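You operate a simulated robot arm through the tools that you are given. There is no shell and no other tool.

You are at the controls of a simulated two-armed robot. One attempt, no reset.

Task
Change the low bowl's chute for the size on the card.
Fine: it is locked off and stays so; try RUN first, free the red lever, lay the old chute on the teal square, fit the new one in the pocket of the CHUTE block, lock the lever. Set down upright: chute with the blue grip. Where these are worked on the way, their far stop is far enough and under half their travel is too little: red lever.

Only the result counts: the job must be done as asked and must still hold three seconds after the hand-in. Knocking over, shifting, dropping, spilling or breaking anything else fails it.

Robot
Two 6-joint arms with fingered hands on one trunk that stands fixed in place. Base frame: the origin is at the foot of the trunk, x ahead of it, y to its left, z up. Readings come in m, rad, newtons and seconds.
The left shoulder is at [0.02, 0.157, 0.829], the right one opposite. With the tool pointing down near the work surface each hand reaches from about 0.1 to 0.82 m from the base axis, measured 20 degrees to its own side. Payload 4.1 kg a hand.
Tool frame (each hand has its own): the origin (TCP) lies between the finger pads and is the grasp point; the fingertips stand 0.033 m ahead of it; z points along the fingers, y is the line along which they close. The gripper opens to 0.112 m; its body begins 0.039 m behind the TCP. The gripper is a hand of 4 fingers: y runs from the thumb to the fingers, the wrist lies at [-0.016, -0.118, -0.2] in the tool frame.
Orientation is that of the tool frame in the base frame, as [roll, pitch, yaw] about the fixed x, y, z axes, in that order (R = Rz(yaw) Ry(pitch) Rx(roll)). With the fingers straight down and the wrist toward the robot, the tool's x, y and z point along [0, 1, 0], [1, 0, 0] and [0, 0, -1] of the base frame.

Tools
- The arms move only by the tool servo_tool. It takes "left_commands", "right_commands" or both (then of equal length, played together; a hand with none holds still); each is a list of rows, each a list of 2 entries, a list of its own where there are three numbers: the shift along the tool's x, y, z in m, then the turn, a rotation vector about the tool's x, y, z in rad. In form: [[[x, y, z], [ax, ay, az]], ...]. A call has 1 to 20 rows; each row is the pose to reach, as a shift and turn from the pose commanded when the call began, along the tool's axes at that moment. Rows are played at 5 a second. More than 0.05 m and 0.15 rad between two rows, and nothing of the call is played. A pose out of reach is approached as far as the arm can. The call stops where the force on the tool passes 40 N (or 10 N more than at its start, if that is more) or the arm is blocked; 0.2 s more then pass. In this call time passes only in rows, and 0.2 s behind the last. It gives the time, the measured TCP pose, the force on the tool (base axes), the opening and the grip force at its end, in the units of the frame above (readings bear some noise), with the torque about the TCP (base axes, N m) and any sound that the robot's microphone picked up, and new pictures: "show" is both (left out), scene, wrist or none (wrist: the cameras of the hands that moved).
- Cameras (640 x 400 px; columns grow to the right, rows downward): "scene" is now at [0.0595, -0.0169, 1.4704]; the picture's right is [-0.20, -0.98, 0.00], its down [-0.50, 0.10, -0.86] and it looks along [0.84, -0.17, -0.51] (base axes); focal length 247 px, centre (320, 200). "left" rides on the left gripper at [-0.066, -0.089, -0.13] in its tool frame; the picture's right is [-0.79, -0.29, 0.54], its down [0.55, -0.71, 0.44] and it looks along [0.26, 0.64, 0.72] (tool axes); focal length 247 px, centre (320, 200). "right" rides on the right gripper at [0.066, -0.089, -0.13] in its tool frame; the picture's right is [-0.79, 0.29, -0.54], its down [-0.55, -0.71, 0.44] and it looks along [-0.26, 0.64, 0.72] (tool axes); focal length 247 px, centre (320, 200). There is no depth. A picture from a camera that has moved, and an enlarged one, comes with that camera's place and axes in the base frame and with its lens.
- finger_targets(index, middle, ring, thumb_bend, thumb_turn, hand): sets how far each is bent, from 0 (flat) to 100 (curled in); at 30 the hand is open as for a grip, at 70 the pads meet at the TCP. One left out holds its place. A second passes; each finger stops where it meets its share of the squeeze, and holds until it gets a number again. It is the only way to open and close the hand. It gives what a move gives, with no picture; readings hold the bend of each and the force on the fingers (four entries, about 0 where the hand has none), thumb and palm. thumb_turn goes from beside the hand (0) to across from the fingers (100), as for a grip.
- pan_tilt(pan, tilt): turns the head with the scene camera to pan (to the left, within 1.501 rad either way) and tilt (down, from -0.506 to 1.204), counted from straight ahead of the robot. It gives what a move gives, and a new picture of the scene camera.
- enlarge(camera, box): a new picture of the part [left, top, right, bottom] of that camera's present view, enlarged. No time passes.
- finish_job(): hands the job in; it is judged then, once.

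Nothing tells you positions but the pictures and the camera data. Unless the task says otherwise, let go and move clear before handing in.

The tools are called after "Request:" by a JSON object that holds its "name" and its "arguments". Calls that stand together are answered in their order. servo_tool: Moves the arms, as the interface text tells. Its arguments: {"type":"object","properties":{"left_commands":{"type":"array","items":{"type":"array"}},"right_commands":{"type":"array","items":{"type":"array"}},"show":{"type":"string","enum":["both","scene","wrist","none"]}},"required":[]} The other tools are called the same way: finger_targets (index, middle, ring, thumb_bend, thumb_turn, hand) moves the fingers one by one; pan_tilt (pan, tilt) turns the head that bears the scene camera; enlarge (camera, box) takes an enlarged picture of a part of a camera's view; finish_job () hands the job in.

At the start:

```text
clock: 0.0
left_tool_pos: [0.3049, 0.102, 1.3506]
left_orientation: [-3.141, 0.001, 1.417]
left_wrist_force: [-0.2, -0.4, -0.7]
left_torque: [-0.05, 0.03, -0.01]
left_opening: 0.1113
left_finger_force: 0.1
left_shape: jaw
left_bend: [30.0, 30.0, 30.0, 30.0, 98.0]
left_finger forces: [0.0, 0.1, 0.0, 0.0, 0.0, 0.0]
right_tool_pos: [0.3351, -0.2048, 1.3507]
right_orientation: [-3.142, 0.001, 1.417]
right_wrist_force: [1.4, 0.3, 0.2]
right_torque: [0.01, -0.03, 0.04]
right_opening: 0.1117
right_finger_force: 0.1
right_shape: jaw
right_bend: [30.0, 30.0, 30.0, 30.0, 98.0]
right_finger forces: [0.1, 0.0, 0.0, 0.0, 0.0, 0.0]
head pan, tilt (commanded): [-0.202, 0.532]
```

scene: 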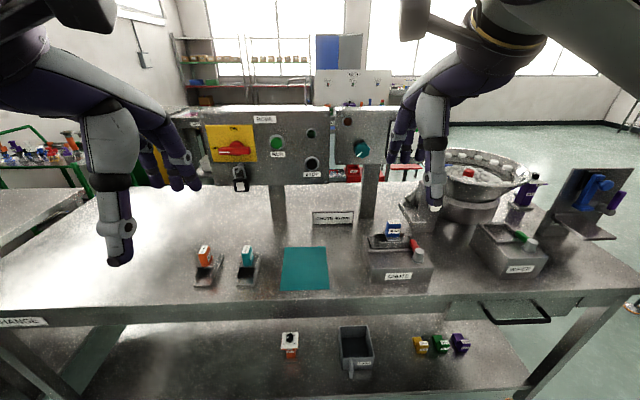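
right: 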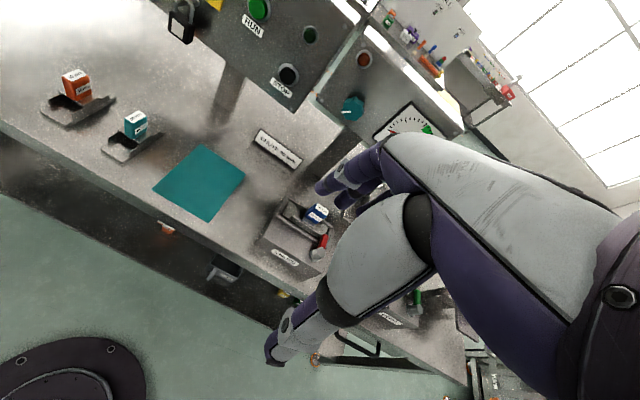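
left: 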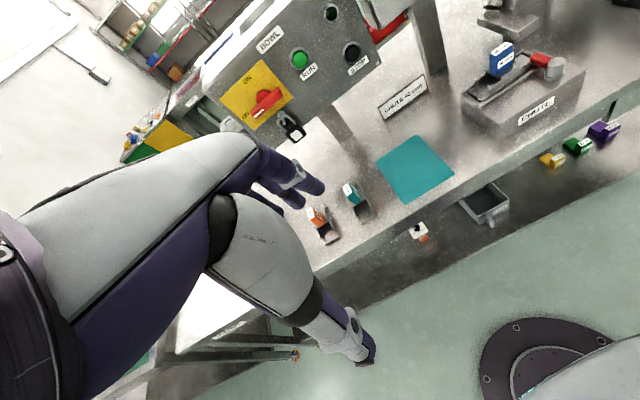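

I see a bench with a control box (red rotary isolator with padlock, RUN/STOP buttons), two spare chutes (orange, teal grips), a teal square, a CHUTE block with the blue-grip chute and a red lever, and a card. I'll look closer at the details before moving.

Request:
{"name": "enlarge", "arguments": {"camera": "scene", "box": [180, 100, 420, 250]}}

Request:
{"name": "enlarge", "arguments": {"camera": "scene", "box": [180, 200, 340, 300]}}

Request:
{"name": "enlarge", "arguments": {"camera": "scene", "box": [340, 190, 500, 290]}}

Request:
{"name": "enlarge", "arguments": {"camera": "left", "box": [360, 20, 600, 170]}}

Request:
{"name": "enlarge", "arguments": {"camera": "scene", "box": [400, 130, 640, 280]}}

```text
2.67 times, centred on (300, 175) of scene
camera zoom: at [0.0595, -0.0169, 1.4704], right [-0.2, -0.98, 0.0], down [-0.5, 0.1, -0.86], along [0.84, -0.17, -0.51], focal length 658 px, centre (373, 267)
```

zoom: 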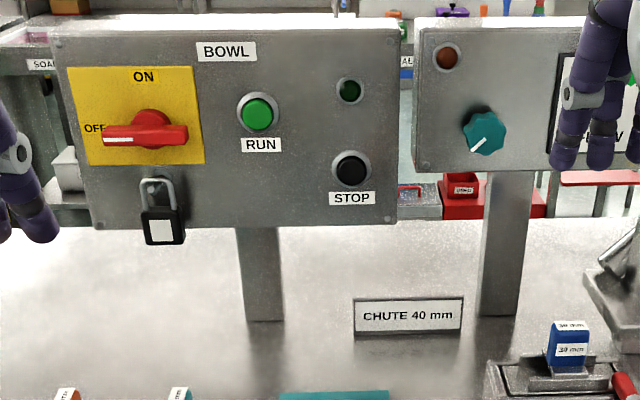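

```text
4.00 times, centred on (260, 250) of scene
camera zoom: at [0.0595, -0.0169, 1.4704], right [-0.2, -0.98, 0.0], down [-0.5, 0.1, -0.86], along [0.84, -0.17, -0.51], focal length 986 px, centre (560, 0)
```

zoom: 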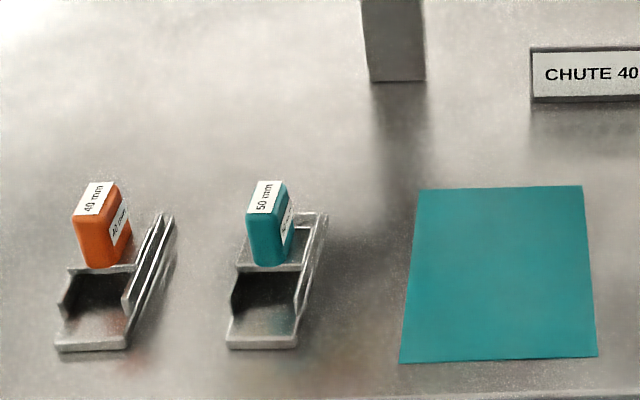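

```text
4.00 times, centred on (420, 240) of scene
camera zoom: at [0.0595, -0.0169, 1.4704], right [-0.2, -0.98, 0.0], down [-0.5, 0.1, -0.86], along [0.84, -0.17, -0.51], focal length 986 px, centre (-80, 40)
```

zoom: 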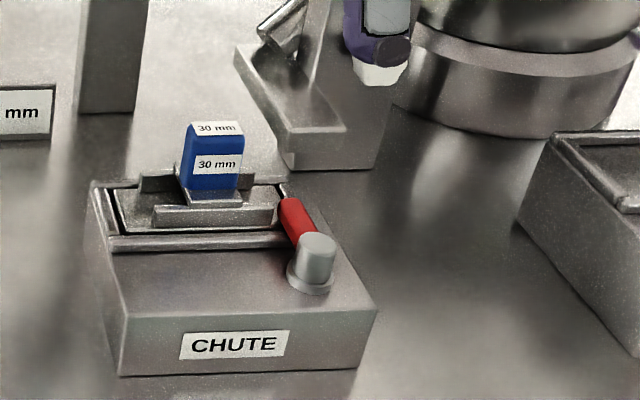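

```text
2.67 times, centred on (480, 95) of left
camera zoom: at [0.2055, 0.0507, 1.479], right [-0.4, -0.74, -0.54], down [-0.62, 0.65, -0.44], along [0.67, 0.16, -0.72], focal length 659 px, centre (-107, 480)
```

zoom: 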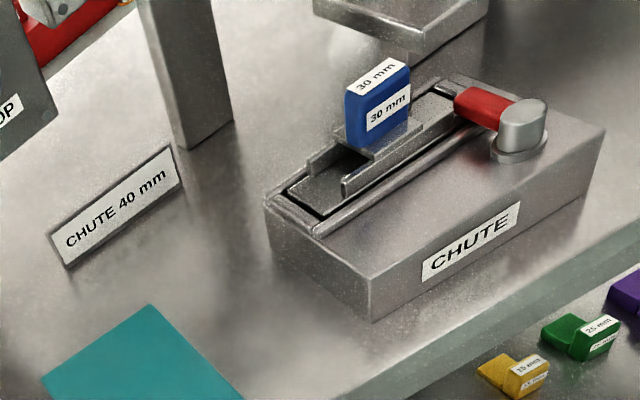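

```text
2.67 times, centred on (520, 205) of scene
camera zoom: at [0.0595, -0.0169, 1.4704], right [-0.2, -0.98, 0.0], down [-0.5, 0.1, -0.86], along [0.84, -0.17, -0.51], focal length 658 px, centre (-213, 187)
```

zoom: 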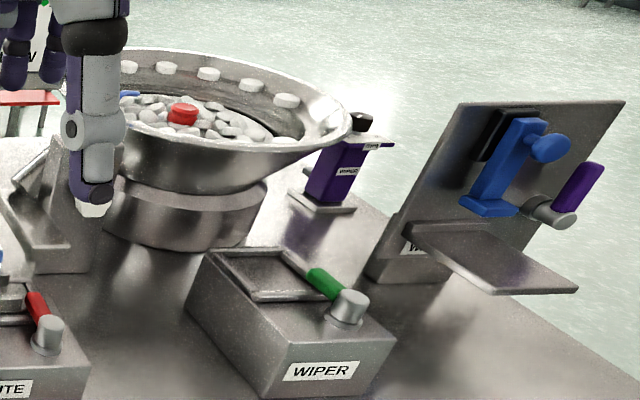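

The card reads "CHUTE 40 mm", so the orange-grip chute is the new one and the blue 30 mm one is the old. I'll zoom further to get geometry and orientation of the parts.

Request:
{"name": "enlarge", "arguments": {"camera": "scene", "box": [356, 210, 436, 260]}}

Request:
{"name": "enlarge", "arguments": {"camera": "scene", "box": [185, 235, 265, 285]}}

Request:
{"name": "enlarge", "arguments": {"camera": "left", "box": [290, 160, 386, 220]}}

Request:
{"name": "enlarge", "arguments": {"camera": "left", "box": [456, 30, 600, 120]}}

Request:
{"name": "enlarge", "arguments": {"camera": "right", "box": [250, 180, 346, 240]}}

Request:
{"name": "enlarge", "arguments": {"camera": "right", "box": [30, 60, 190, 160]}}

```text
8.00 times, centred on (396, 235) of scene
camera zoom: at [0.0595, -0.0169, 1.4704], right [-0.2, -0.98, 0.0], down [-0.5, 0.1, -0.86], along [0.84, -0.17, -0.51], focal length 1973 px, centre (-288, -80)
```

zoom: 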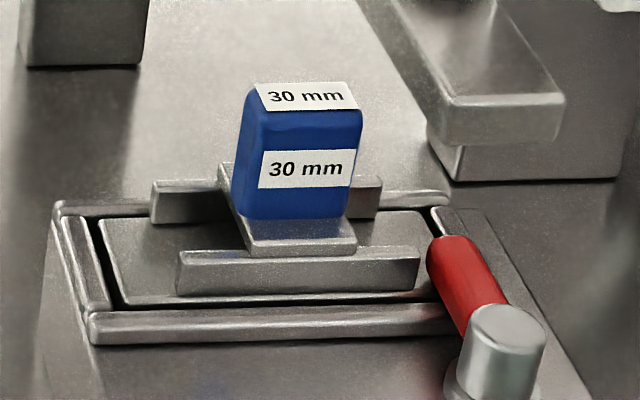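

```text
8.00 times, centred on (225, 260) of scene
camera zoom: at [0.0595, -0.0169, 1.4704], right [-0.2, -0.98, 0.0], down [-0.5, 0.1, -0.86], along [0.84, -0.17, -0.51], focal length 1973 px, centre (1080, -280)
```

zoom: 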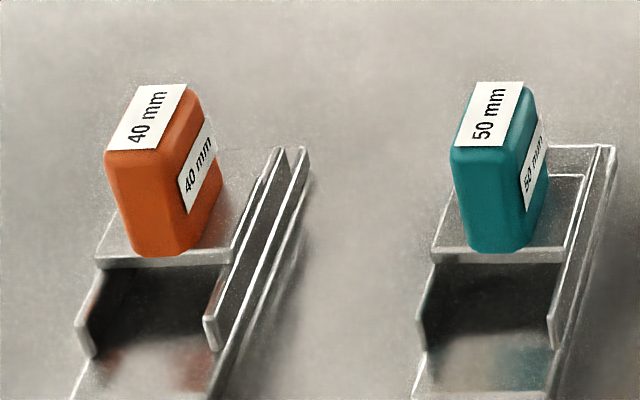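

```text
6.67 times, centred on (338, 190) of left
camera zoom: at [0.2055, 0.0507, 1.479], right [-0.4, -0.74, -0.54], down [-0.62, 0.65, -0.44], along [0.67, 0.16, -0.72], focal length 1646 px, centre (200, 267)
```

zoom: 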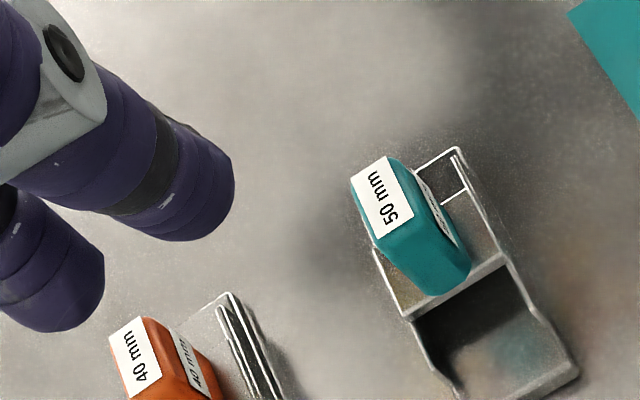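

```text
4.44 times, centred on (528, 75) of left
camera zoom: at [0.2055, 0.0507, 1.479], right [-0.4, -0.74, -0.54], down [-0.62, 0.65, -0.44], along [0.67, 0.16, -0.72], focal length 1098 px, centre (-604, 756)
```

zoom: 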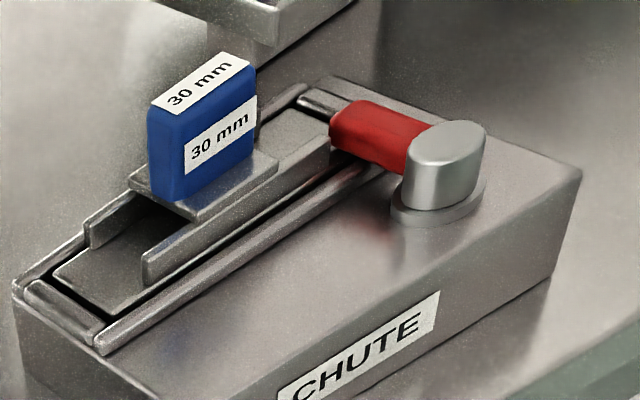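

```text
6.67 times, centred on (298, 210) of right
camera zoom: at [0.2567, -0.1265, 1.4801], right [0.16, -0.83, 0.54], down [-0.79, -0.44, -0.44], along [0.6, -0.35, -0.72], focal length 1646 px, centre (467, 133)
```

zoom: 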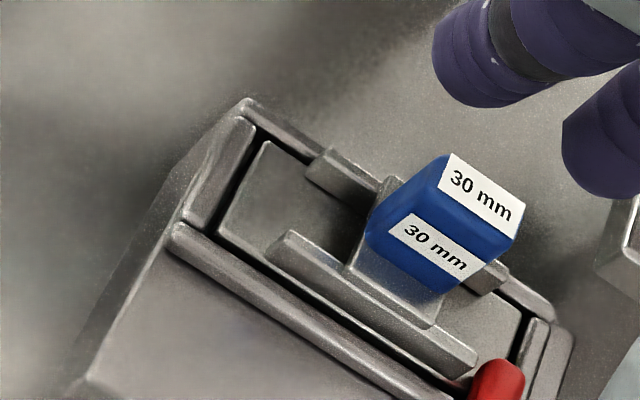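

```text
4.00 times, centred on (110, 110) of right
camera zoom: at [0.2567, -0.1265, 1.4801], right [0.16, -0.83, 0.54], down [-0.79, -0.44, -0.44], along [0.6, -0.35, -0.72], focal length 988 px, centre (1160, 560)
```

zoom: 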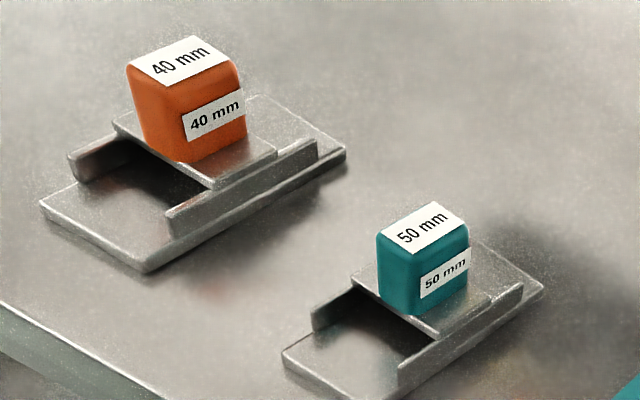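

The 40 mm orange chute lies along the robot's forward direction with its label facing right, while the blue one sits crosswise in the pocket with its label facing the robot. I'll move both hands lower for closer stereo views before touching anything.

Request:
{"name": "servo_tool", "arguments": {"left_commands": [[[0.0128, 0.0212, 0.038], [0, 0, 0]], [[0.0256, 0.0424, 0.076], [0, 0, 0]], [[0.0384, 0.0636, 0.114], [0, 0, 0]], [[0.0512, 0.0848, 0.152], [0, 0, 0]], [[0.064, 0.106, 0.19], [0, 0, 0]]], "right_commands": [[[-0.01, 0.0015, 0.03], [0, 0, 0]], [[-0.02, 0.003, 0.06], [0, 0, 0]], [[-0.03, 0.0045, 0.09], [0, 0, 0]], [[-0.04, 0.006, 0.12], [0, 0, 0]], [[-0.05, 0.0077, 0.15], [0, 0, 0]]]}}

```text
clock: 1.2
left_tool_pos: [0.4212, 0.1473, 1.1587]
left_orientation: [-3.141, 0.002, 1.416]
left_wrist_force: [0.6, 0.1, 0.0]
left_torque: [0.0, -0.05, 0.02]
left_opening: 0.1116
left_finger_force: 0.1
left_shape: jaw
left_bend: [30.0, 30.0, 30.0, 30.0, 98.0]
left_finger forces: [0.1, 0.1, 0.0, 0.0, 0.0, 0.0]
right_tool_pos: [0.3362, -0.2567, 1.1981]
right_orientation: [3.141, 0.0, 1.417]
right_wrist_force: [-0.8, -0.2, 0.8]
right_torque: [-0.02, -0.02, 0.0]
right_opening: 0.1118
right_finger_force: 0.1
right_shape: jaw
right_bend: [30.0, 30.0, 30.0, 30.0, 98.0]
right_finger forces: [0.0, 0.1, 0.1, 0.1, 0.0, 0.0]
head pan, tilt (commanded): [-0.202, 0.532]
camera scene: at [0.0592, -0.0167, 1.4704], right [-0.2, -0.98, 0.0], down [-0.5, 0.1, -0.86], along [0.84, -0.17, -0.51], focal length 247 px, centre (320, 200)
camera right: at [0.2583, -0.1774, 1.3289], right [0.16, -0.83, 0.54], down [-0.79, -0.44, -0.44], along [0.6, -0.35, -0.72], focal length 247 px, centre (320, 200)
camera left: at [0.3228, 0.0966, 1.288], right [-0.4, -0.74, -0.54], down [-0.62, 0.65, -0.44], along [0.68, 0.16, -0.72], focal length 247 px, centre (320, 200)
```

scene: 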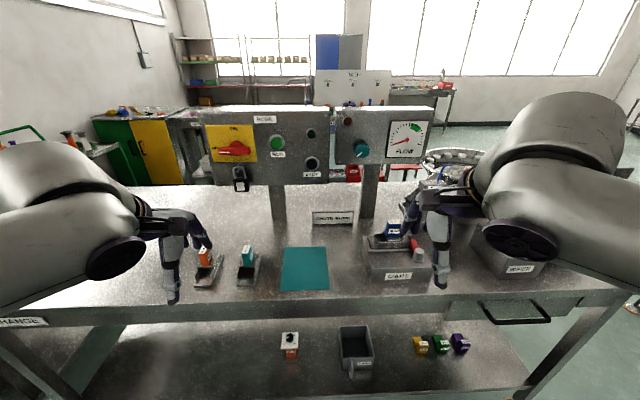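
right: 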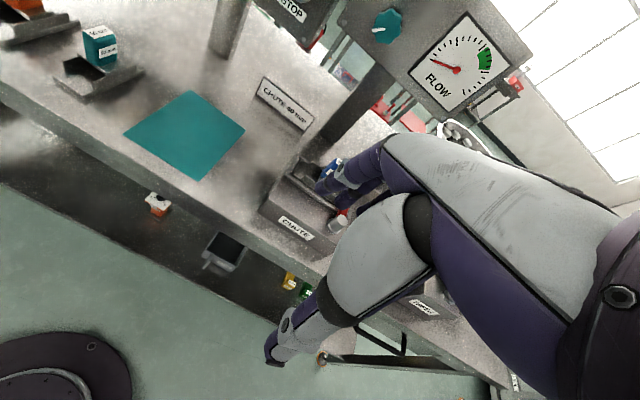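
left: 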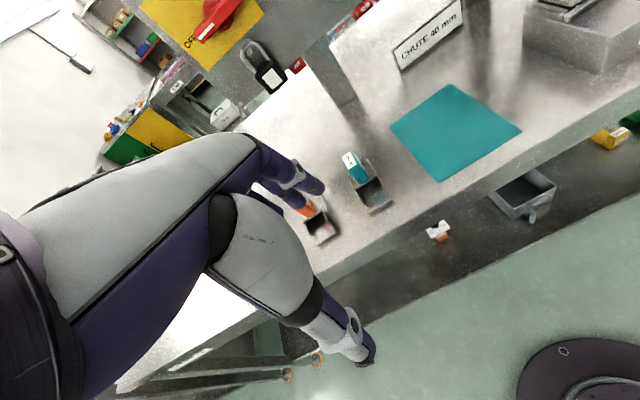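

The hands occlude the parts they point at, but both wrist cameras see the teal square. I'll zoom for precise corner positions to fix the bench height.

Request:
{"name": "enlarge", "arguments": {"camera": "right", "box": [112, 80, 272, 180]}}

Request:
{"name": "enlarge", "arguments": {"camera": "left", "box": [380, 80, 540, 180]}}

Request:
{"name": "enlarge", "arguments": {"camera": "right", "box": [250, 140, 378, 220]}}

Request:
{"name": "enlarge", "arguments": {"camera": "left", "box": [276, 130, 404, 210]}}

Request:
{"name": "enlarge", "arguments": {"camera": "scene", "box": [190, 95, 350, 195]}}

```text
4.00 times, centred on (192, 130) of right
camera zoom: at [0.2583, -0.1774, 1.3289], right [0.16, -0.83, 0.54], down [-0.79, -0.44, -0.44], along [0.6, -0.35, -0.72], focal length 988 px, centre (832, 480)
```

zoom: 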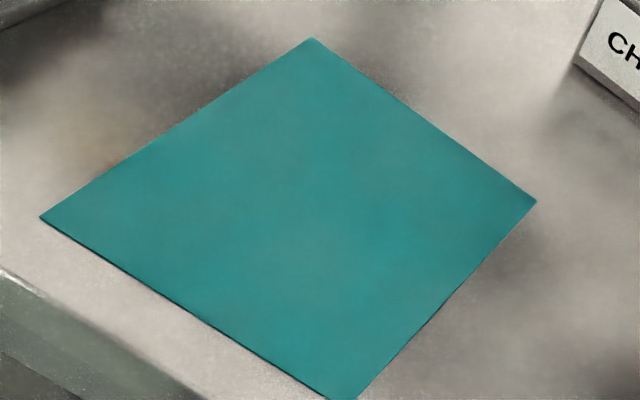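

```text
4.00 times, centred on (460, 130) of left
camera zoom: at [0.3228, 0.0966, 1.288], right [-0.4, -0.74, -0.54], down [-0.62, 0.65, -0.44], along [0.68, 0.16, -0.72], focal length 988 px, centre (-240, 480)
```

zoom: 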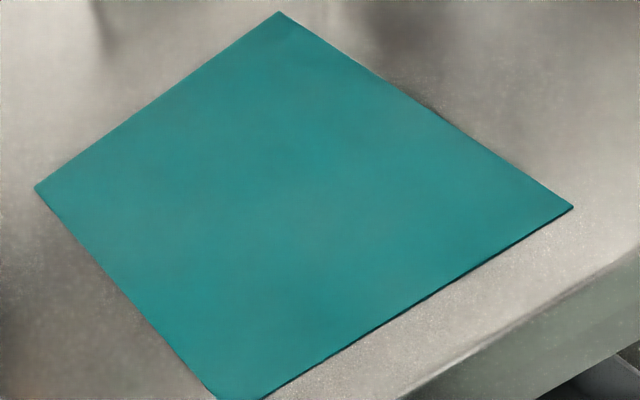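

```text
5.00 times, centred on (314, 180) of right
camera zoom: at [0.2583, -0.1774, 1.3289], right [0.16, -0.83, 0.54], down [-0.79, -0.44, -0.44], along [0.6, -0.35, -0.72], focal length 1235 px, centre (350, 300)
```

zoom: 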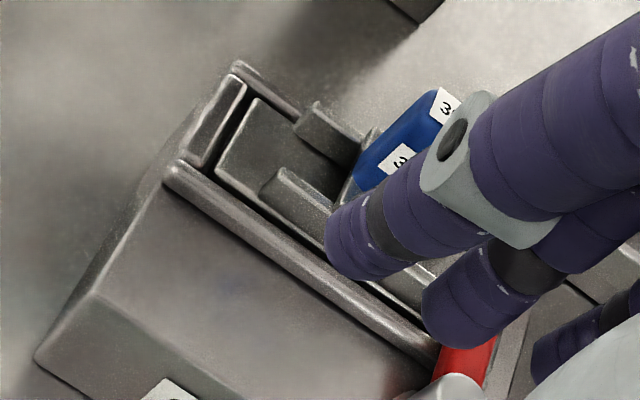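

```text
5.00 times, centred on (340, 170) of left
camera zoom: at [0.3228, 0.0966, 1.288], right [-0.4, -0.74, -0.54], down [-0.62, 0.65, -0.44], along [0.68, 0.16, -0.72], focal length 1235 px, centre (220, 350)
```

zoom: 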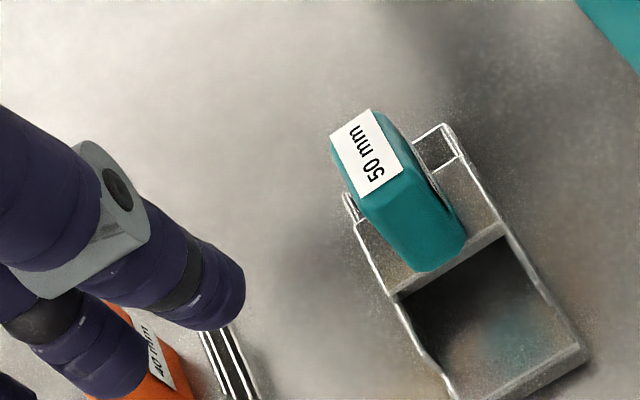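

```text
4.00 times, centred on (270, 145) of scene
camera zoom: at [0.0592, -0.0167, 1.4704], right [-0.2, -0.98, 0.0], down [-0.5, 0.1, -0.86], along [0.84, -0.17, -0.51], focal length 986 px, centre (520, 420)
```

zoom: 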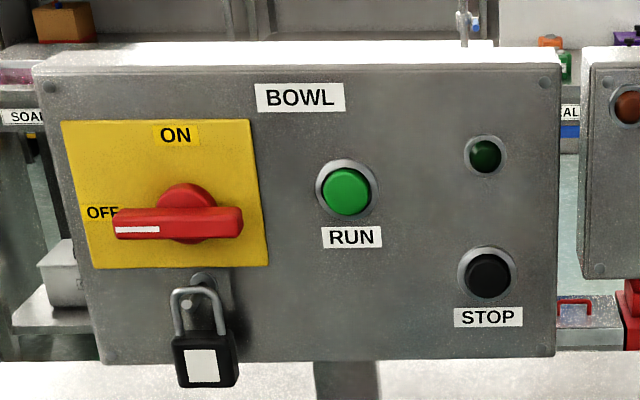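

The bench top works out at about z = 0.895, the mat is centred near (0.616, -0.086), and RUN is near (0.815, -0.035, 1.24). Next I turn the left hand to point at the panel, stopping short of it, and lift the right hand clear of the view.

Request:
{"name": "servo_tool", "arguments": {"left_commands": [[[-0.0096, 0.0134, -0.0074], [-0.1428, 0, 0]], [[-0.0192, 0.0267, -0.0147], [-0.2856, 0, 0]], [[-0.0288, 0.0401, -0.0221], [-0.4284, 0, 0]], [[-0.0384, 0.0535, -0.0294], [-0.5712, 0, 0]], [[-0.048, 0.0668, -0.0368], [-0.714, 0, 0]], [[-0.0576, 0.0802, -0.0442], [-0.8568, 0, 0]], [[-0.0672, 0.0936, -0.0515], [-0.9996, 0, 0]], [[-0.0768, 0.107, -0.0589], [-1.1424, 0, 0]], [[-0.0864, 0.1203, -0.0662], [-1.2852, 0, 0]], [[-0.096, 0.1337, -0.0736], [-1.428, 0, 0]], [[-0.1056, 0.147, -0.081], [-1.5708, 0, 0]]], "right_commands": [[[0, 0, -0.014], [0, 0, 0]], [[0, 0, -0.028], [0, 0, 0]], [[0, 0, -0.042], [0, 0, 0]], [[0, 0, -0.056], [0, 0, 0]], [[0, 0, -0.07], [0, 0, 0]], [[0, 0, -0.084], [0, 0, 0]], [[0, 0, -0.098], [0, 0, 0]], [[0, 0, -0.112], [0, 0, 0]], [[0, 0, -0.126], [0, 0, 0]], [[0, 0, -0.14], [0, 0, 0]], [[0, 0, -0.15], [0, 0, 0]]]}}

```text
clock: 3.6
left_tool_pos: [0.5029, -0.0443, 1.2622]
left_orientation: [1.611, 0.043, 1.48]
left_wrist_force: [-0.2, 0.3, 0.6]
left_torque: [0.02, 0.03, 0.01]
left_opening: 0.1118
left_finger_force: 0.1
left_shape: jaw
left_bend: [30.0, 30.0, 30.0, 30.0, 98.0]
left_finger forces: [0.1, 0.1, 0.0, 0.1, 0.0, 0.0]
left hand out of reach, approached as far as the arm can: row 8, 9, 10, 11
right_tool_pos: [0.334, -0.2555, 1.3493]
right_orientation: [3.141, 0.0, 1.419]
right_wrist_force: [-0.4, 0.4, -0.1]
right_torque: [-0.03, -0.02, -0.04]
right_opening: 0.1117
right_finger_force: 0.1
right_shape: jaw
right_bend: [30.0, 30.0, 30.0, 30.0, 98.0]
right_finger forces: [0.1, 0.0, 0.0, 0.0, 0.1, 0.0]
head pan, tilt (commanded): [-0.202, 0.532]
camera scene: at [0.0591, -0.0165, 1.4704], right [-0.2, -0.98, 0.0], down [-0.5, 0.1, -0.86], along [0.84, -0.17, -0.51], focal length 247 px, centre (320, 200)
camera right: at [0.256, -0.1766, 1.4803], right [0.16, -0.83, 0.54], down [-0.79, -0.44, -0.44], along [0.6, -0.35, -0.72], focal length 247 px, centre (320, 200)
camera left: at [0.3622, -0.1012, 1.18], right [0.45, -0.85, -0.27], down [0.45, 0.48, -0.75], along [0.77, 0.22, 0.6], focal length 247 px, centre (320, 200)
```

scene: 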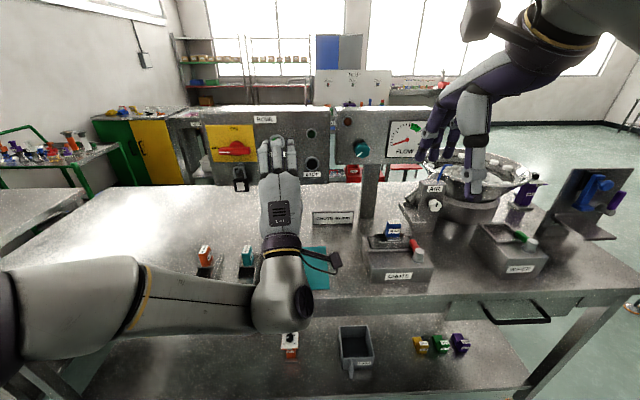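
right: 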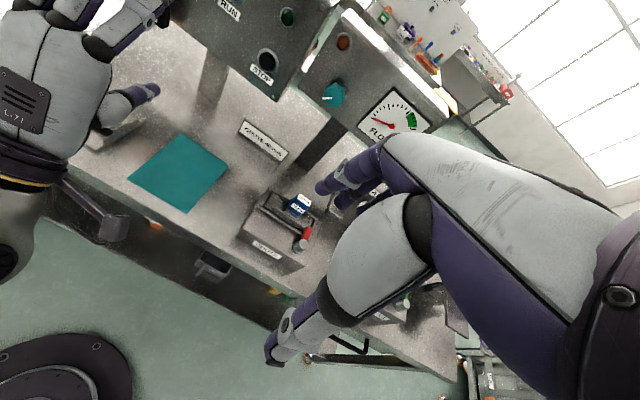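
left: 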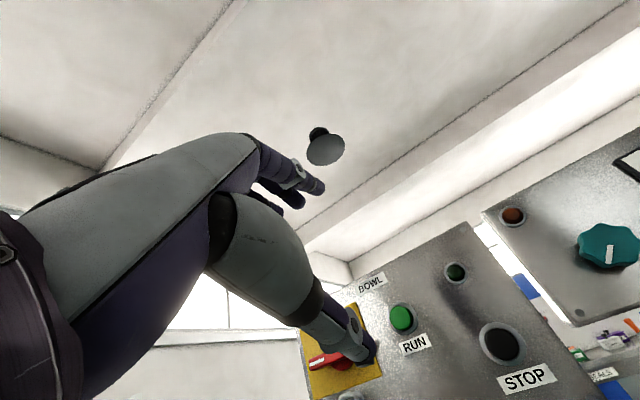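

Pointing fully horizontal isn't reachable for the arm, so I'll back the tilt off to about 45°, where a flat finger should point straight ahead at the panel.

Request:
{"name": "servo_tool", "arguments": {"left_commands": [[[0.01, 0, 0], [0.131, 0, 0]], [[0.02, 0, 0], [0.262, 0, 0]], [[0.03, 0, 0], [0.393, 0, 0]], [[0.04, 0, 0], [0.524, 0, 0]], [[0.05, 0, 0], [0.655, 0, 0]], [[0.05, 0, 0], [0.785, 0, 0]]], "show": "scene"}}

Request:
{"name": "finger_targets", "arguments": {"hand": "left", "index": 100, "middle": 0, "ring": 100, "thumb_bend": 30, "thumb_turn": 0}}

Request:
{"name": "enlarge", "arguments": {"camera": "left", "box": [0, 0, 640, 400]}}

Request:
{"name": "enlarge", "arguments": {"camera": "scene", "box": [160, 100, 400, 250]}}

```text
clock: 5.0
left_tool_pos: [0.5061, 0.0048, 1.2606]
left_orientation: [2.398, 0.042, 1.477]
left_wrist_force: [-0.8, 1.0, -0.1]
left_torque: [-0.02, 0.03, 0.0]
left_opening: 0.1118
left_finger_force: 0.1
left_shape: jaw
left_bend: [30.0, 30.0, 30.0, 30.0, 98.0]
left_finger forces: [0.0, 0.1, 0.1, 0.0, 0.1, 0.1]
right_tool_pos: [0.334, -0.2555, 1.3495]
right_orientation: [-3.141, -0.001, 1.417]
right_wrist_force: [0.5, -0.7, 0.1]
right_torque: [0.03, -0.02, -0.03]
right_opening: 0.1116
right_finger_force: 0.0
right_shape: jaw
right_bend: [30.0, 30.0, 30.0, 30.0, 98.0]
right_finger forces: [0.0, 0.0, 0.0, 0.0, 0.0, 0.0]
head pan, tilt (commanded): [-0.202, 0.532]
camera scene: at [0.0596, -0.0168, 1.4704], right [-0.2, -0.98, 0.0], down [-0.5, 0.1, -0.86], along [0.84, -0.17, -0.51], focal length 247 px, centre (320, 200)
```

scene: 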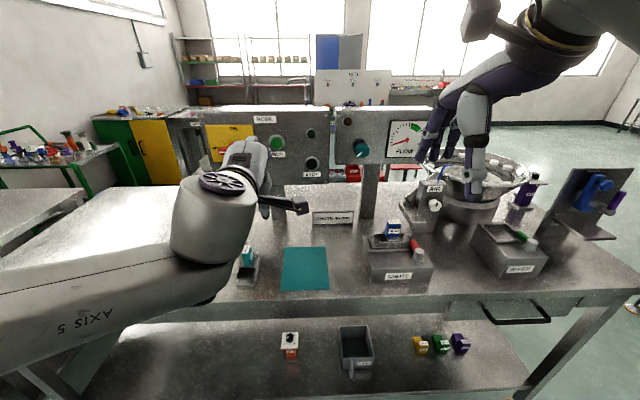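

```text
clock: 6.0
left_tool_pos: [0.5052, 0.0041, 1.2608]
left_orientation: [2.398, 0.041, 1.48]
left_wrist_force: [-0.1, 0.4, -0.1]
left_torque: [0.02, 0.01, -0.01]
left_opening: 0.1047
left_finger_force: 0.1
left_shape: fingers
left_bend: [100.0, 0.0, 100.0, 30.0, 0.0]
left_finger forces: [0.1, 0.1, 0.0, 0.0, 0.0, 0.1]
right_tool_pos: [0.3335, -0.2557, 1.3504]
right_orientation: [-3.141, -0.001, 1.416]
right_wrist_force: [0.0, -0.6, -0.2]
right_torque: [-0.01, 0.03, -0.01]
right_opening: 0.1119
right_finger_force: 0.0
right_shape: jaw
right_bend: [30.0, 30.0, 30.0, 30.0, 98.0]
right_finger forces: [0.1, 0.0, 0.1, 0.0, 0.1, 0.0]
head pan, tilt (commanded): [-0.202, 0.532]
```

```text
1.00 times, centred on (320, 200) of left (not enlarged: the box is as wide or as high as the picture)
camera zoom: at [0.3458, -0.0453, 1.2975], right [0.08, -0.83, -0.56], down [-0.18, 0.54, -0.82], along [0.98, 0.17, -0.11], focal length 247 px, centre (320, 200)
```

zoom: 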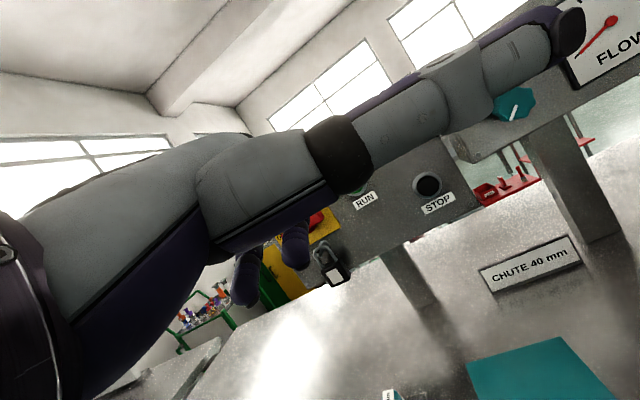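

```text
2.67 times, centred on (280, 175) of scene
camera zoom: at [0.0595, -0.0169, 1.4704], right [-0.2, -0.98, 0.0], down [-0.5, 0.1, -0.86], along [0.84, -0.17, -0.51], focal length 658 px, centre (427, 267)
```

zoom: 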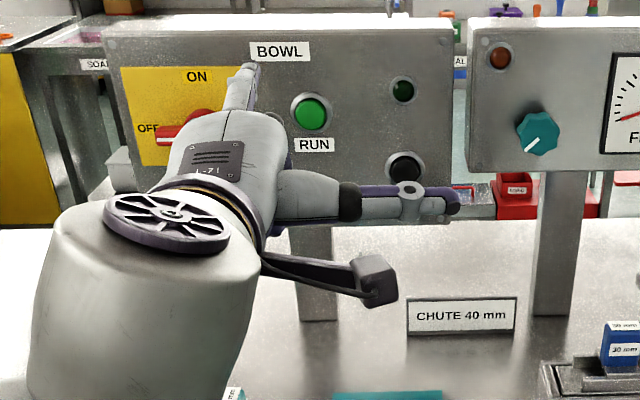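

The flat middle finger points straight ahead, its tip about 0.09 m ahead of and 0.083 m above the TCP. I'll fold the thumb back under and advance toward the RUN button, stopping short.

Request:
{"name": "finger_targets", "arguments": {"hand": "left", "thumb_bend": 40, "thumb_turn": 98}}

Request:
{"name": "enlarge", "arguments": {"camera": "scene", "box": [200, 100, 320, 175]}}

Request:
{"name": "enlarge", "arguments": {"camera": "right", "box": [0, 0, 320, 200]}}

```text
clock: 7.0
left_tool_pos: [0.5047, 0.0048, 1.2602]
left_orientation: [2.401, 0.041, 1.482]
left_wrist_force: [-0.4, -0.2, 0.5]
left_torque: [-0.02, 0.0, -0.04]
left_opening: 0.0488
left_finger_force: 0.1
left_shape: fingers
left_bend: [100.0, 0.0, 100.0, 40.0, 97.0]
left_finger forces: [0.0, 0.0, 0.0, 0.0, 0.0, 0.1]
right_tool_pos: [0.3342, -0.2564, 1.3499]
right_orientation: [3.141, 0.0, 1.418]
right_wrist_force: [-0.3, -0.7, -0.2]
right_torque: [-0.01, 0.03, 0.0]
right_opening: 0.1117
right_finger_force: 0.0
right_shape: jaw
right_bend: [30.0, 30.0, 30.0, 30.0, 98.0]
right_finger forces: [0.0, 0.1, 0.0, 0.0, 0.0, 0.0]
head pan, tilt (commanded): [-0.202, 0.532]
```

```text
5.33 times, centred on (260, 138) of scene
camera zoom: at [0.0595, -0.0169, 1.4704], right [-0.2, -0.98, 0.0], down [-0.5, 0.1, -0.86], along [0.84, -0.17, -0.51], focal length 1315 px, centre (640, 533)
```

zoom: 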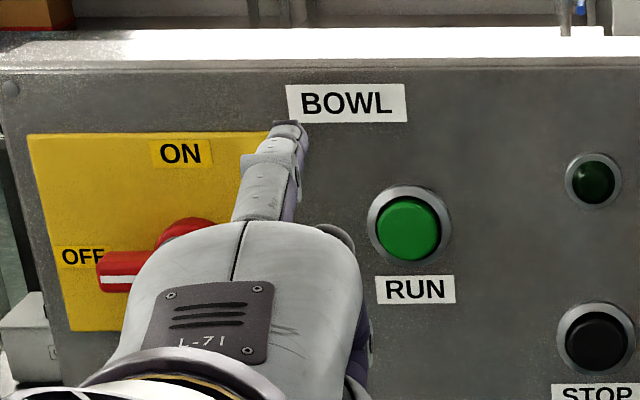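

```text
2.00 times, centred on (160, 100) of right
camera zoom: at [0.2564, -0.1772, 1.48], right [0.16, -0.83, 0.54], down [-0.79, -0.44, -0.44], along [0.6, -0.35, -0.72], focal length 494 px, centre (640, 400)
```

zoom: 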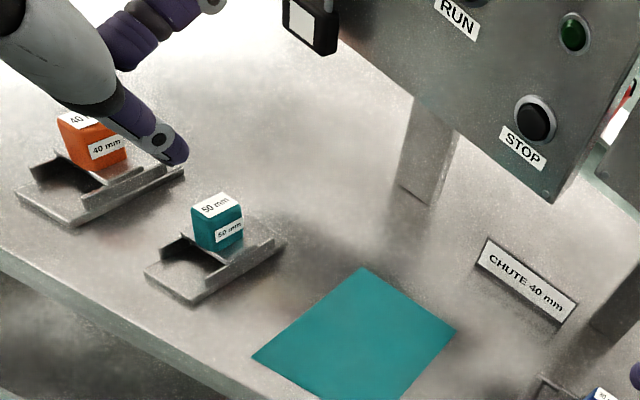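

The right camera gives a clear view of both spare chutes. I advance the left finger to a standoff in front of RUN.

Request:
{"name": "servo_tool", "arguments": {"left_commands": [[[-0.0037, 0.006, 0.0342], [0, 0, 0]], [[-0.0073, 0.012, 0.0684], [0, 0, 0]], [[-0.011, 0.0181, 0.1026], [0, 0, 0]], [[-0.0146, 0.0241, 0.1368], [0, 0, 0]], [[-0.0183, 0.0301, 0.171], [0, 0, 0]]], "show": "both"}}

Request:
{"name": "enlarge", "arguments": {"camera": "scene", "box": [200, 100, 320, 175]}}

Request:
{"name": "enlarge", "arguments": {"camera": "right", "box": [0, 0, 320, 200]}}

```text
clock: 8.2
left_tool_pos: [0.6407, -0.0291, 1.158]
left_orientation: [2.398, 0.042, 1.481]
left_wrist_force: [-1.1, -0.4, -0.4]
left_torque: [0.0, 0.02, 0.02]
left_opening: 0.049
left_finger_force: 0.1
left_shape: fingers
left_bend: [100.0, 0.0, 100.0, 40.0, 97.0]
left_finger forces: [0.0, 0.1, 0.0, 0.1, 0.0, 0.1]
right_tool_pos: [0.3338, -0.2558, 1.3495]
right_orientation: [3.141, -0.001, 1.418]
right_wrist_force: [-0.1, 0.0, 0.9]
right_torque: [0.02, -0.04, -0.01]
right_opening: 0.1118
right_finger_force: 0.0
right_shape: jaw
right_bend: [30.0, 30.0, 30.0, 30.0, 98.0]
right_finger forces: [0.0, 0.1, 0.0, 0.1, 0.0, 0.1]
head pan, tilt (commanded): [-0.202, 0.532]
camera scene: at [0.059, -0.0167, 1.4704], right [-0.2, -0.98, 0.0], down [-0.5, 0.1, -0.86], along [0.84, -0.17, -0.51], focal length 247 px, centre (320, 200)
camera left: at [0.4813, -0.0795, 1.1949], right [0.08, -0.83, -0.56], down [-0.18, 0.54, -0.82], along [0.98, 0.17, -0.11], focal length 247 px, centre (320, 200)
```

scene: 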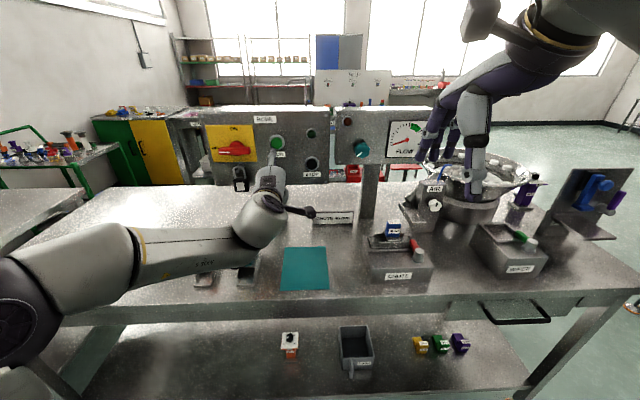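
left: 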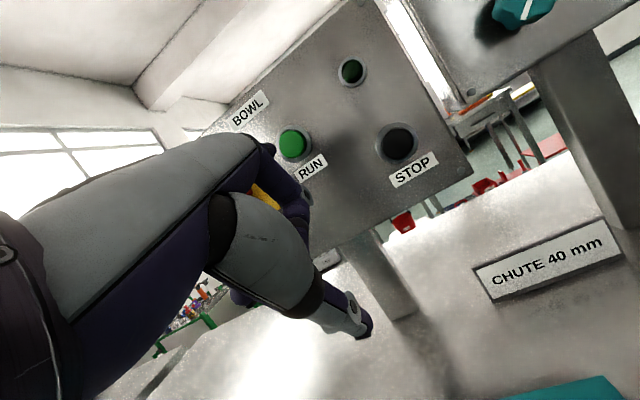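

```text
5.33 times, centred on (260, 138) of scene
camera zoom: at [0.059, -0.0167, 1.4704], right [-0.2, -0.98, 0.0], down [-0.5, 0.1, -0.86], along [0.84, -0.17, -0.51], focal length 1315 px, centre (640, 533)
```

zoom: 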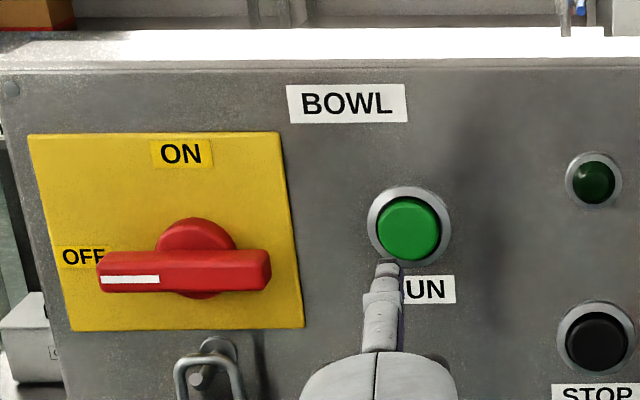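

```text
2.00 times, centred on (160, 100) of right
camera zoom: at [0.256, -0.1771, 1.4801], right [0.16, -0.83, 0.54], down [-0.79, -0.44, -0.44], along [0.6, -0.35, -0.72], focal length 494 px, centre (640, 400)
```

zoom: 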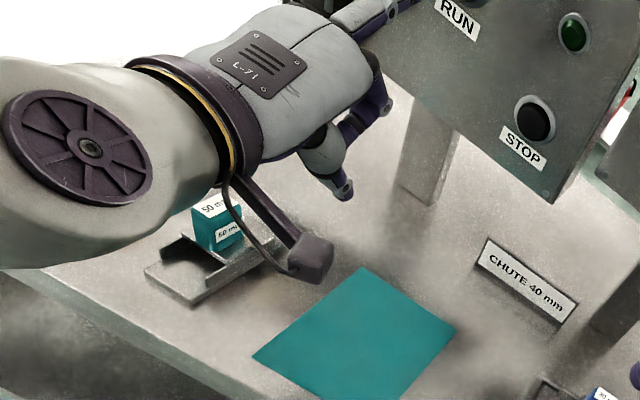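

The tip is at about (0.719, -0.020, 1.249) and RUN at about (0.806, -0.035, 1.240). I'll close most of the gap and check alignment.

Request:
{"name": "servo_tool", "arguments": {"left_commands": [[[-0.0037, 0.0249, 0.029], [0, 0, 0]], [[-0.0074, 0.0498, 0.0581], [0, 0, 0]]], "show": "wrist"}}

Request:
{"name": "enlarge", "arguments": {"camera": "scene", "box": [220, 110, 316, 170]}}

Request:
{"name": "enlarge", "arguments": {"camera": "left", "box": [200, 50, 440, 200]}}

```text
clock: 8.9
left_tool_pos: [0.7086, -0.0483, 1.1502]
left_orientation: [2.397, 0.039, 1.472]
left_wrist_force: [-32.8, 8.2, -1.5]
left_torque: [-0.89, -3.17, 1.09]
left_opening: 0.0491
left_finger_force: 14.6
left_shape: fingers
left_bend: [100.0, 0.0, 100.0, 40.0, 97.0]
left_finger forces: [0.0, 29.5, 0.0, 0.1, 0.1, 0.0]
right_tool_pos: [0.3309, -0.2554, 1.3518]
right_orientation: [3.138, -0.003, 1.418]
right_wrist_force: [-0.7, 0.0, -0.5]
right_torque: [-0.02, -0.04, -0.01]
right_opening: 0.1119
right_finger_force: 0.0
right_shape: jaw
right_bend: [30.0, 30.0, 30.0, 30.0, 98.0]
right_finger forces: [0.0, 0.1, 0.0, 0.0, 0.0, 0.0]
head pan, tilt (commanded): [-0.202, 0.532]
heard: click
stopped in row 2 (left hand): the force on the tool passed its limit at 260 N (the readings are from after the stop); the commanded pose is now the measured one
camera left: at [0.5488, -0.0964, 1.1868], right [0.07, -0.83, -0.56], down [-0.17, 0.54, -0.82], along [0.98, 0.16, -0.1], focal length 247 px, centre (320, 200)
```

left: 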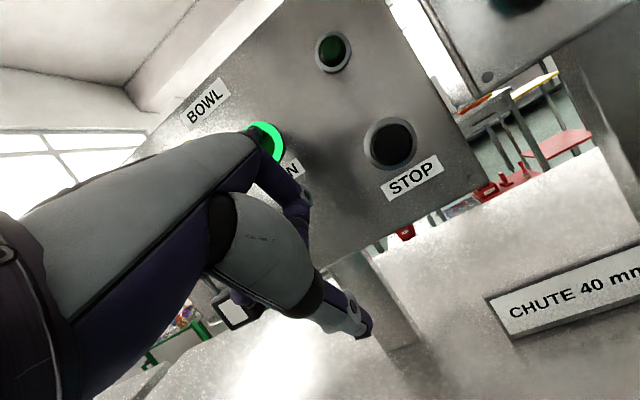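

```text
6.67 times, centred on (268, 140) of scene
camera zoom: at [0.0564, -0.016, 1.4705], right [-0.2, -0.98, 0.0], down [-0.49, 0.1, -0.86], along [0.85, -0.17, -0.5], focal length 1644 px, centre (667, 600)
```

zoom: 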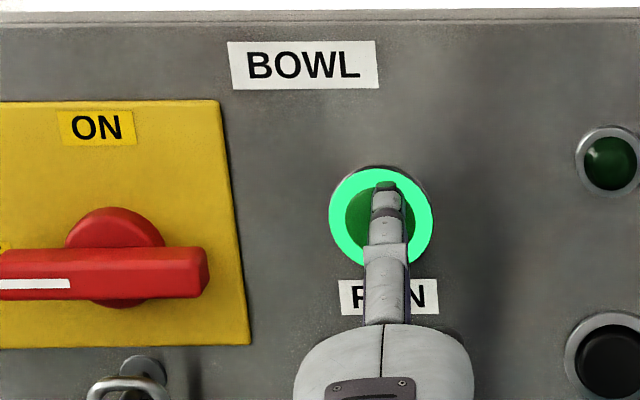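

```text
2.67 times, centred on (320, 125) of left
camera zoom: at [0.5488, -0.0964, 1.1868], right [0.07, -0.83, -0.56], down [-0.17, 0.54, -0.82], along [0.98, 0.16, -0.1], focal length 659 px, centre (320, 400)
```

zoom: 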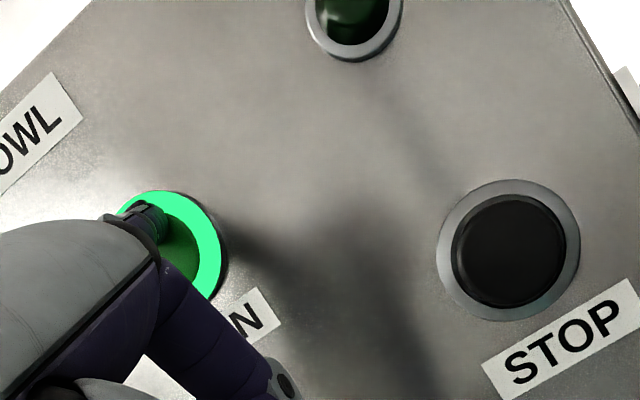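

RUN clicked (its ring lit under the press) and nothing started. I back the finger away and check the panel and bowl.

Request:
{"name": "servo_tool", "arguments": {"left_commands": [[[0.002, -0.0186, -0.0171], [0, 0, 0]], [[0.004, -0.0372, -0.0343], [0, 0, 0]], [[0.006, -0.0558, -0.0514], [0, 0, 0]], [[0.0079, -0.0744, -0.0685], [0, 0, 0]]], "show": "both"}}

Request:
{"name": "enlarge", "arguments": {"camera": "scene", "box": [200, 100, 440, 250]}}

```text
clock: 9.2
left_tool_pos: [0.7084, -0.0486, 1.1512]
left_orientation: [2.395, 0.04, 1.472]
left_wrist_force: [-55.3, 14.3, -3.1]
left_torque: [-1.42, -5.12, 1.44]
left_opening: 0.0485
left_finger_force: 29.5
left_shape: fingers
left_bend: [100.0, 0.0, 100.0, 40.0, 97.0]
left_finger forces: [0.0, 59.5, 0.0, 0.0, 0.1, 0.0]
right_tool_pos: [0.3333, -0.256, 1.3515]
right_orientation: [3.139, -0.002, 1.42]
right_wrist_force: [0.0, -0.7, 0.0]
right_torque: [0.02, 0.02, 0.03]
right_opening: 0.1118
right_finger_force: 0.1
right_shape: jaw
right_bend: [30.0, 30.0, 30.0, 30.0, 98.0]
right_finger forces: [0.0, 0.1, 0.0, 0.0, 0.0, 0.0]
head pan, tilt (commanded): [-0.202, 0.532]
stopped in row 1 (left hand): the force on the tool passed its limit at 92 N (the readings are from after the stop); the commanded pose is now the measured one
camera scene: at [0.0574, -0.0164, 1.4705], right [-0.2, -0.98, 0.0], down [-0.5, 0.1, -0.86], along [0.85, -0.17, -0.51], focal length 247 px, centre (320, 200)
camera left: at [0.5475, -0.0974, 1.1872], right [0.07, -0.83, -0.56], down [-0.17, 0.54, -0.82], along [0.98, 0.16, -0.1], focal length 247 px, centre (320, 200)
```

scene: 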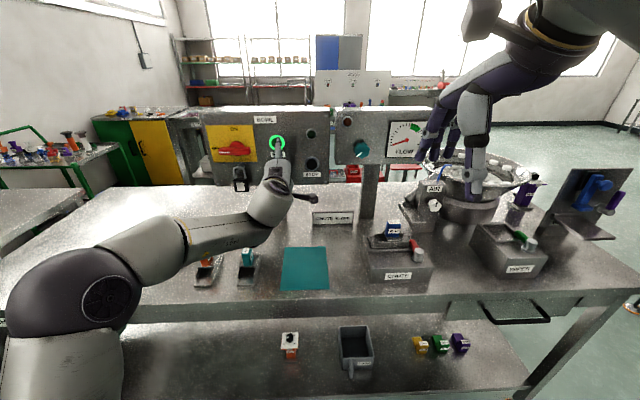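
left: 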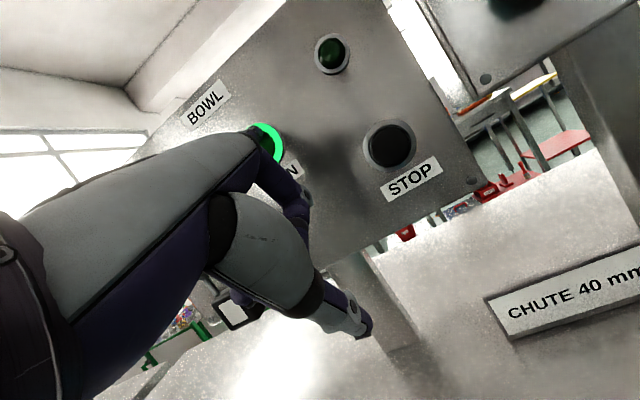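

```text
2.67 times, centred on (320, 175) of scene
camera zoom: at [0.0574, -0.0164, 1.4705], right [-0.2, -0.98, 0.0], down [-0.5, 0.1, -0.86], along [0.85, -0.17, -0.51], focal length 658 px, centre (320, 267)
```

zoom: 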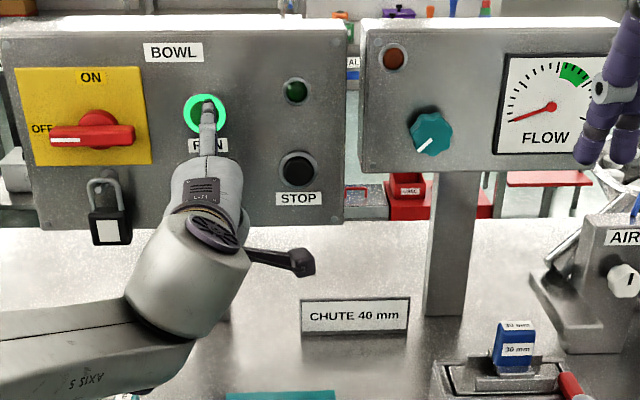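

The finger still presses and the guard stopped the retreat on a force swing. I retreat again in smaller steps.

Request:
{"name": "servo_tool", "arguments": {"left_commands": [[[0.0004, -0.0037, -0.0034], [0, 0, 0]], [[0.0008, -0.0073, -0.0068], [0, 0, 0]], [[0.0016, -0.0147, -0.0135], [0, 0, 0]], [[0.0032, -0.0293, -0.027], [0, 0, 0]], [[0.0055, -0.0513, -0.0473], [0, 0, 0]], [[0.0079, -0.0733, -0.0675], [0, 0, 0]]], "show": "scene"}}

```text
clock: 10.6
left_tool_pos: [0.6101, -0.0314, 1.1462]
left_orientation: [2.402, 0.038, 1.472]
left_wrist_force: [0.1, -0.3, 0.1]
left_torque: [-0.01, -0.04, 0.01]
left_opening: 0.0488
left_finger_force: 0.0
left_shape: fingers
left_bend: [100.0, 0.0, 100.0, 40.0, 97.0]
left_finger forces: [0.1, 0.0, 0.0, 0.0, 0.0, 0.0]
right_tool_pos: [0.3339, -0.2563, 1.3503]
right_orientation: [3.141, -0.003, 1.418]
right_wrist_force: [0.3, -0.8, 0.9]
right_torque: [0.01, 0.03, -0.02]
right_opening: 0.1119
right_finger_force: 0.1
right_shape: jaw
right_bend: [30.0, 30.0, 30.0, 30.0, 98.0]
right_finger forces: [0.0, 0.1, 0.0, 0.1, 0.0, 0.1]
head pan, tilt (commanded): [-0.202, 0.532]
camera scene: at [0.0599, -0.017, 1.4704], right [-0.2, -0.98, 0.0], down [-0.5, 0.1, -0.86], along [0.84, -0.17, -0.51], focal length 247 px, centre (320, 200)
```

scene: 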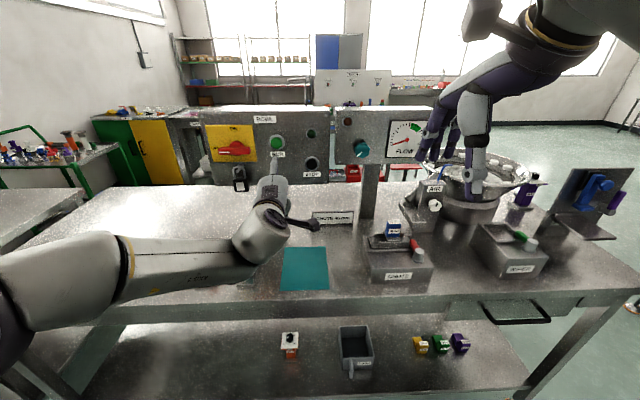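

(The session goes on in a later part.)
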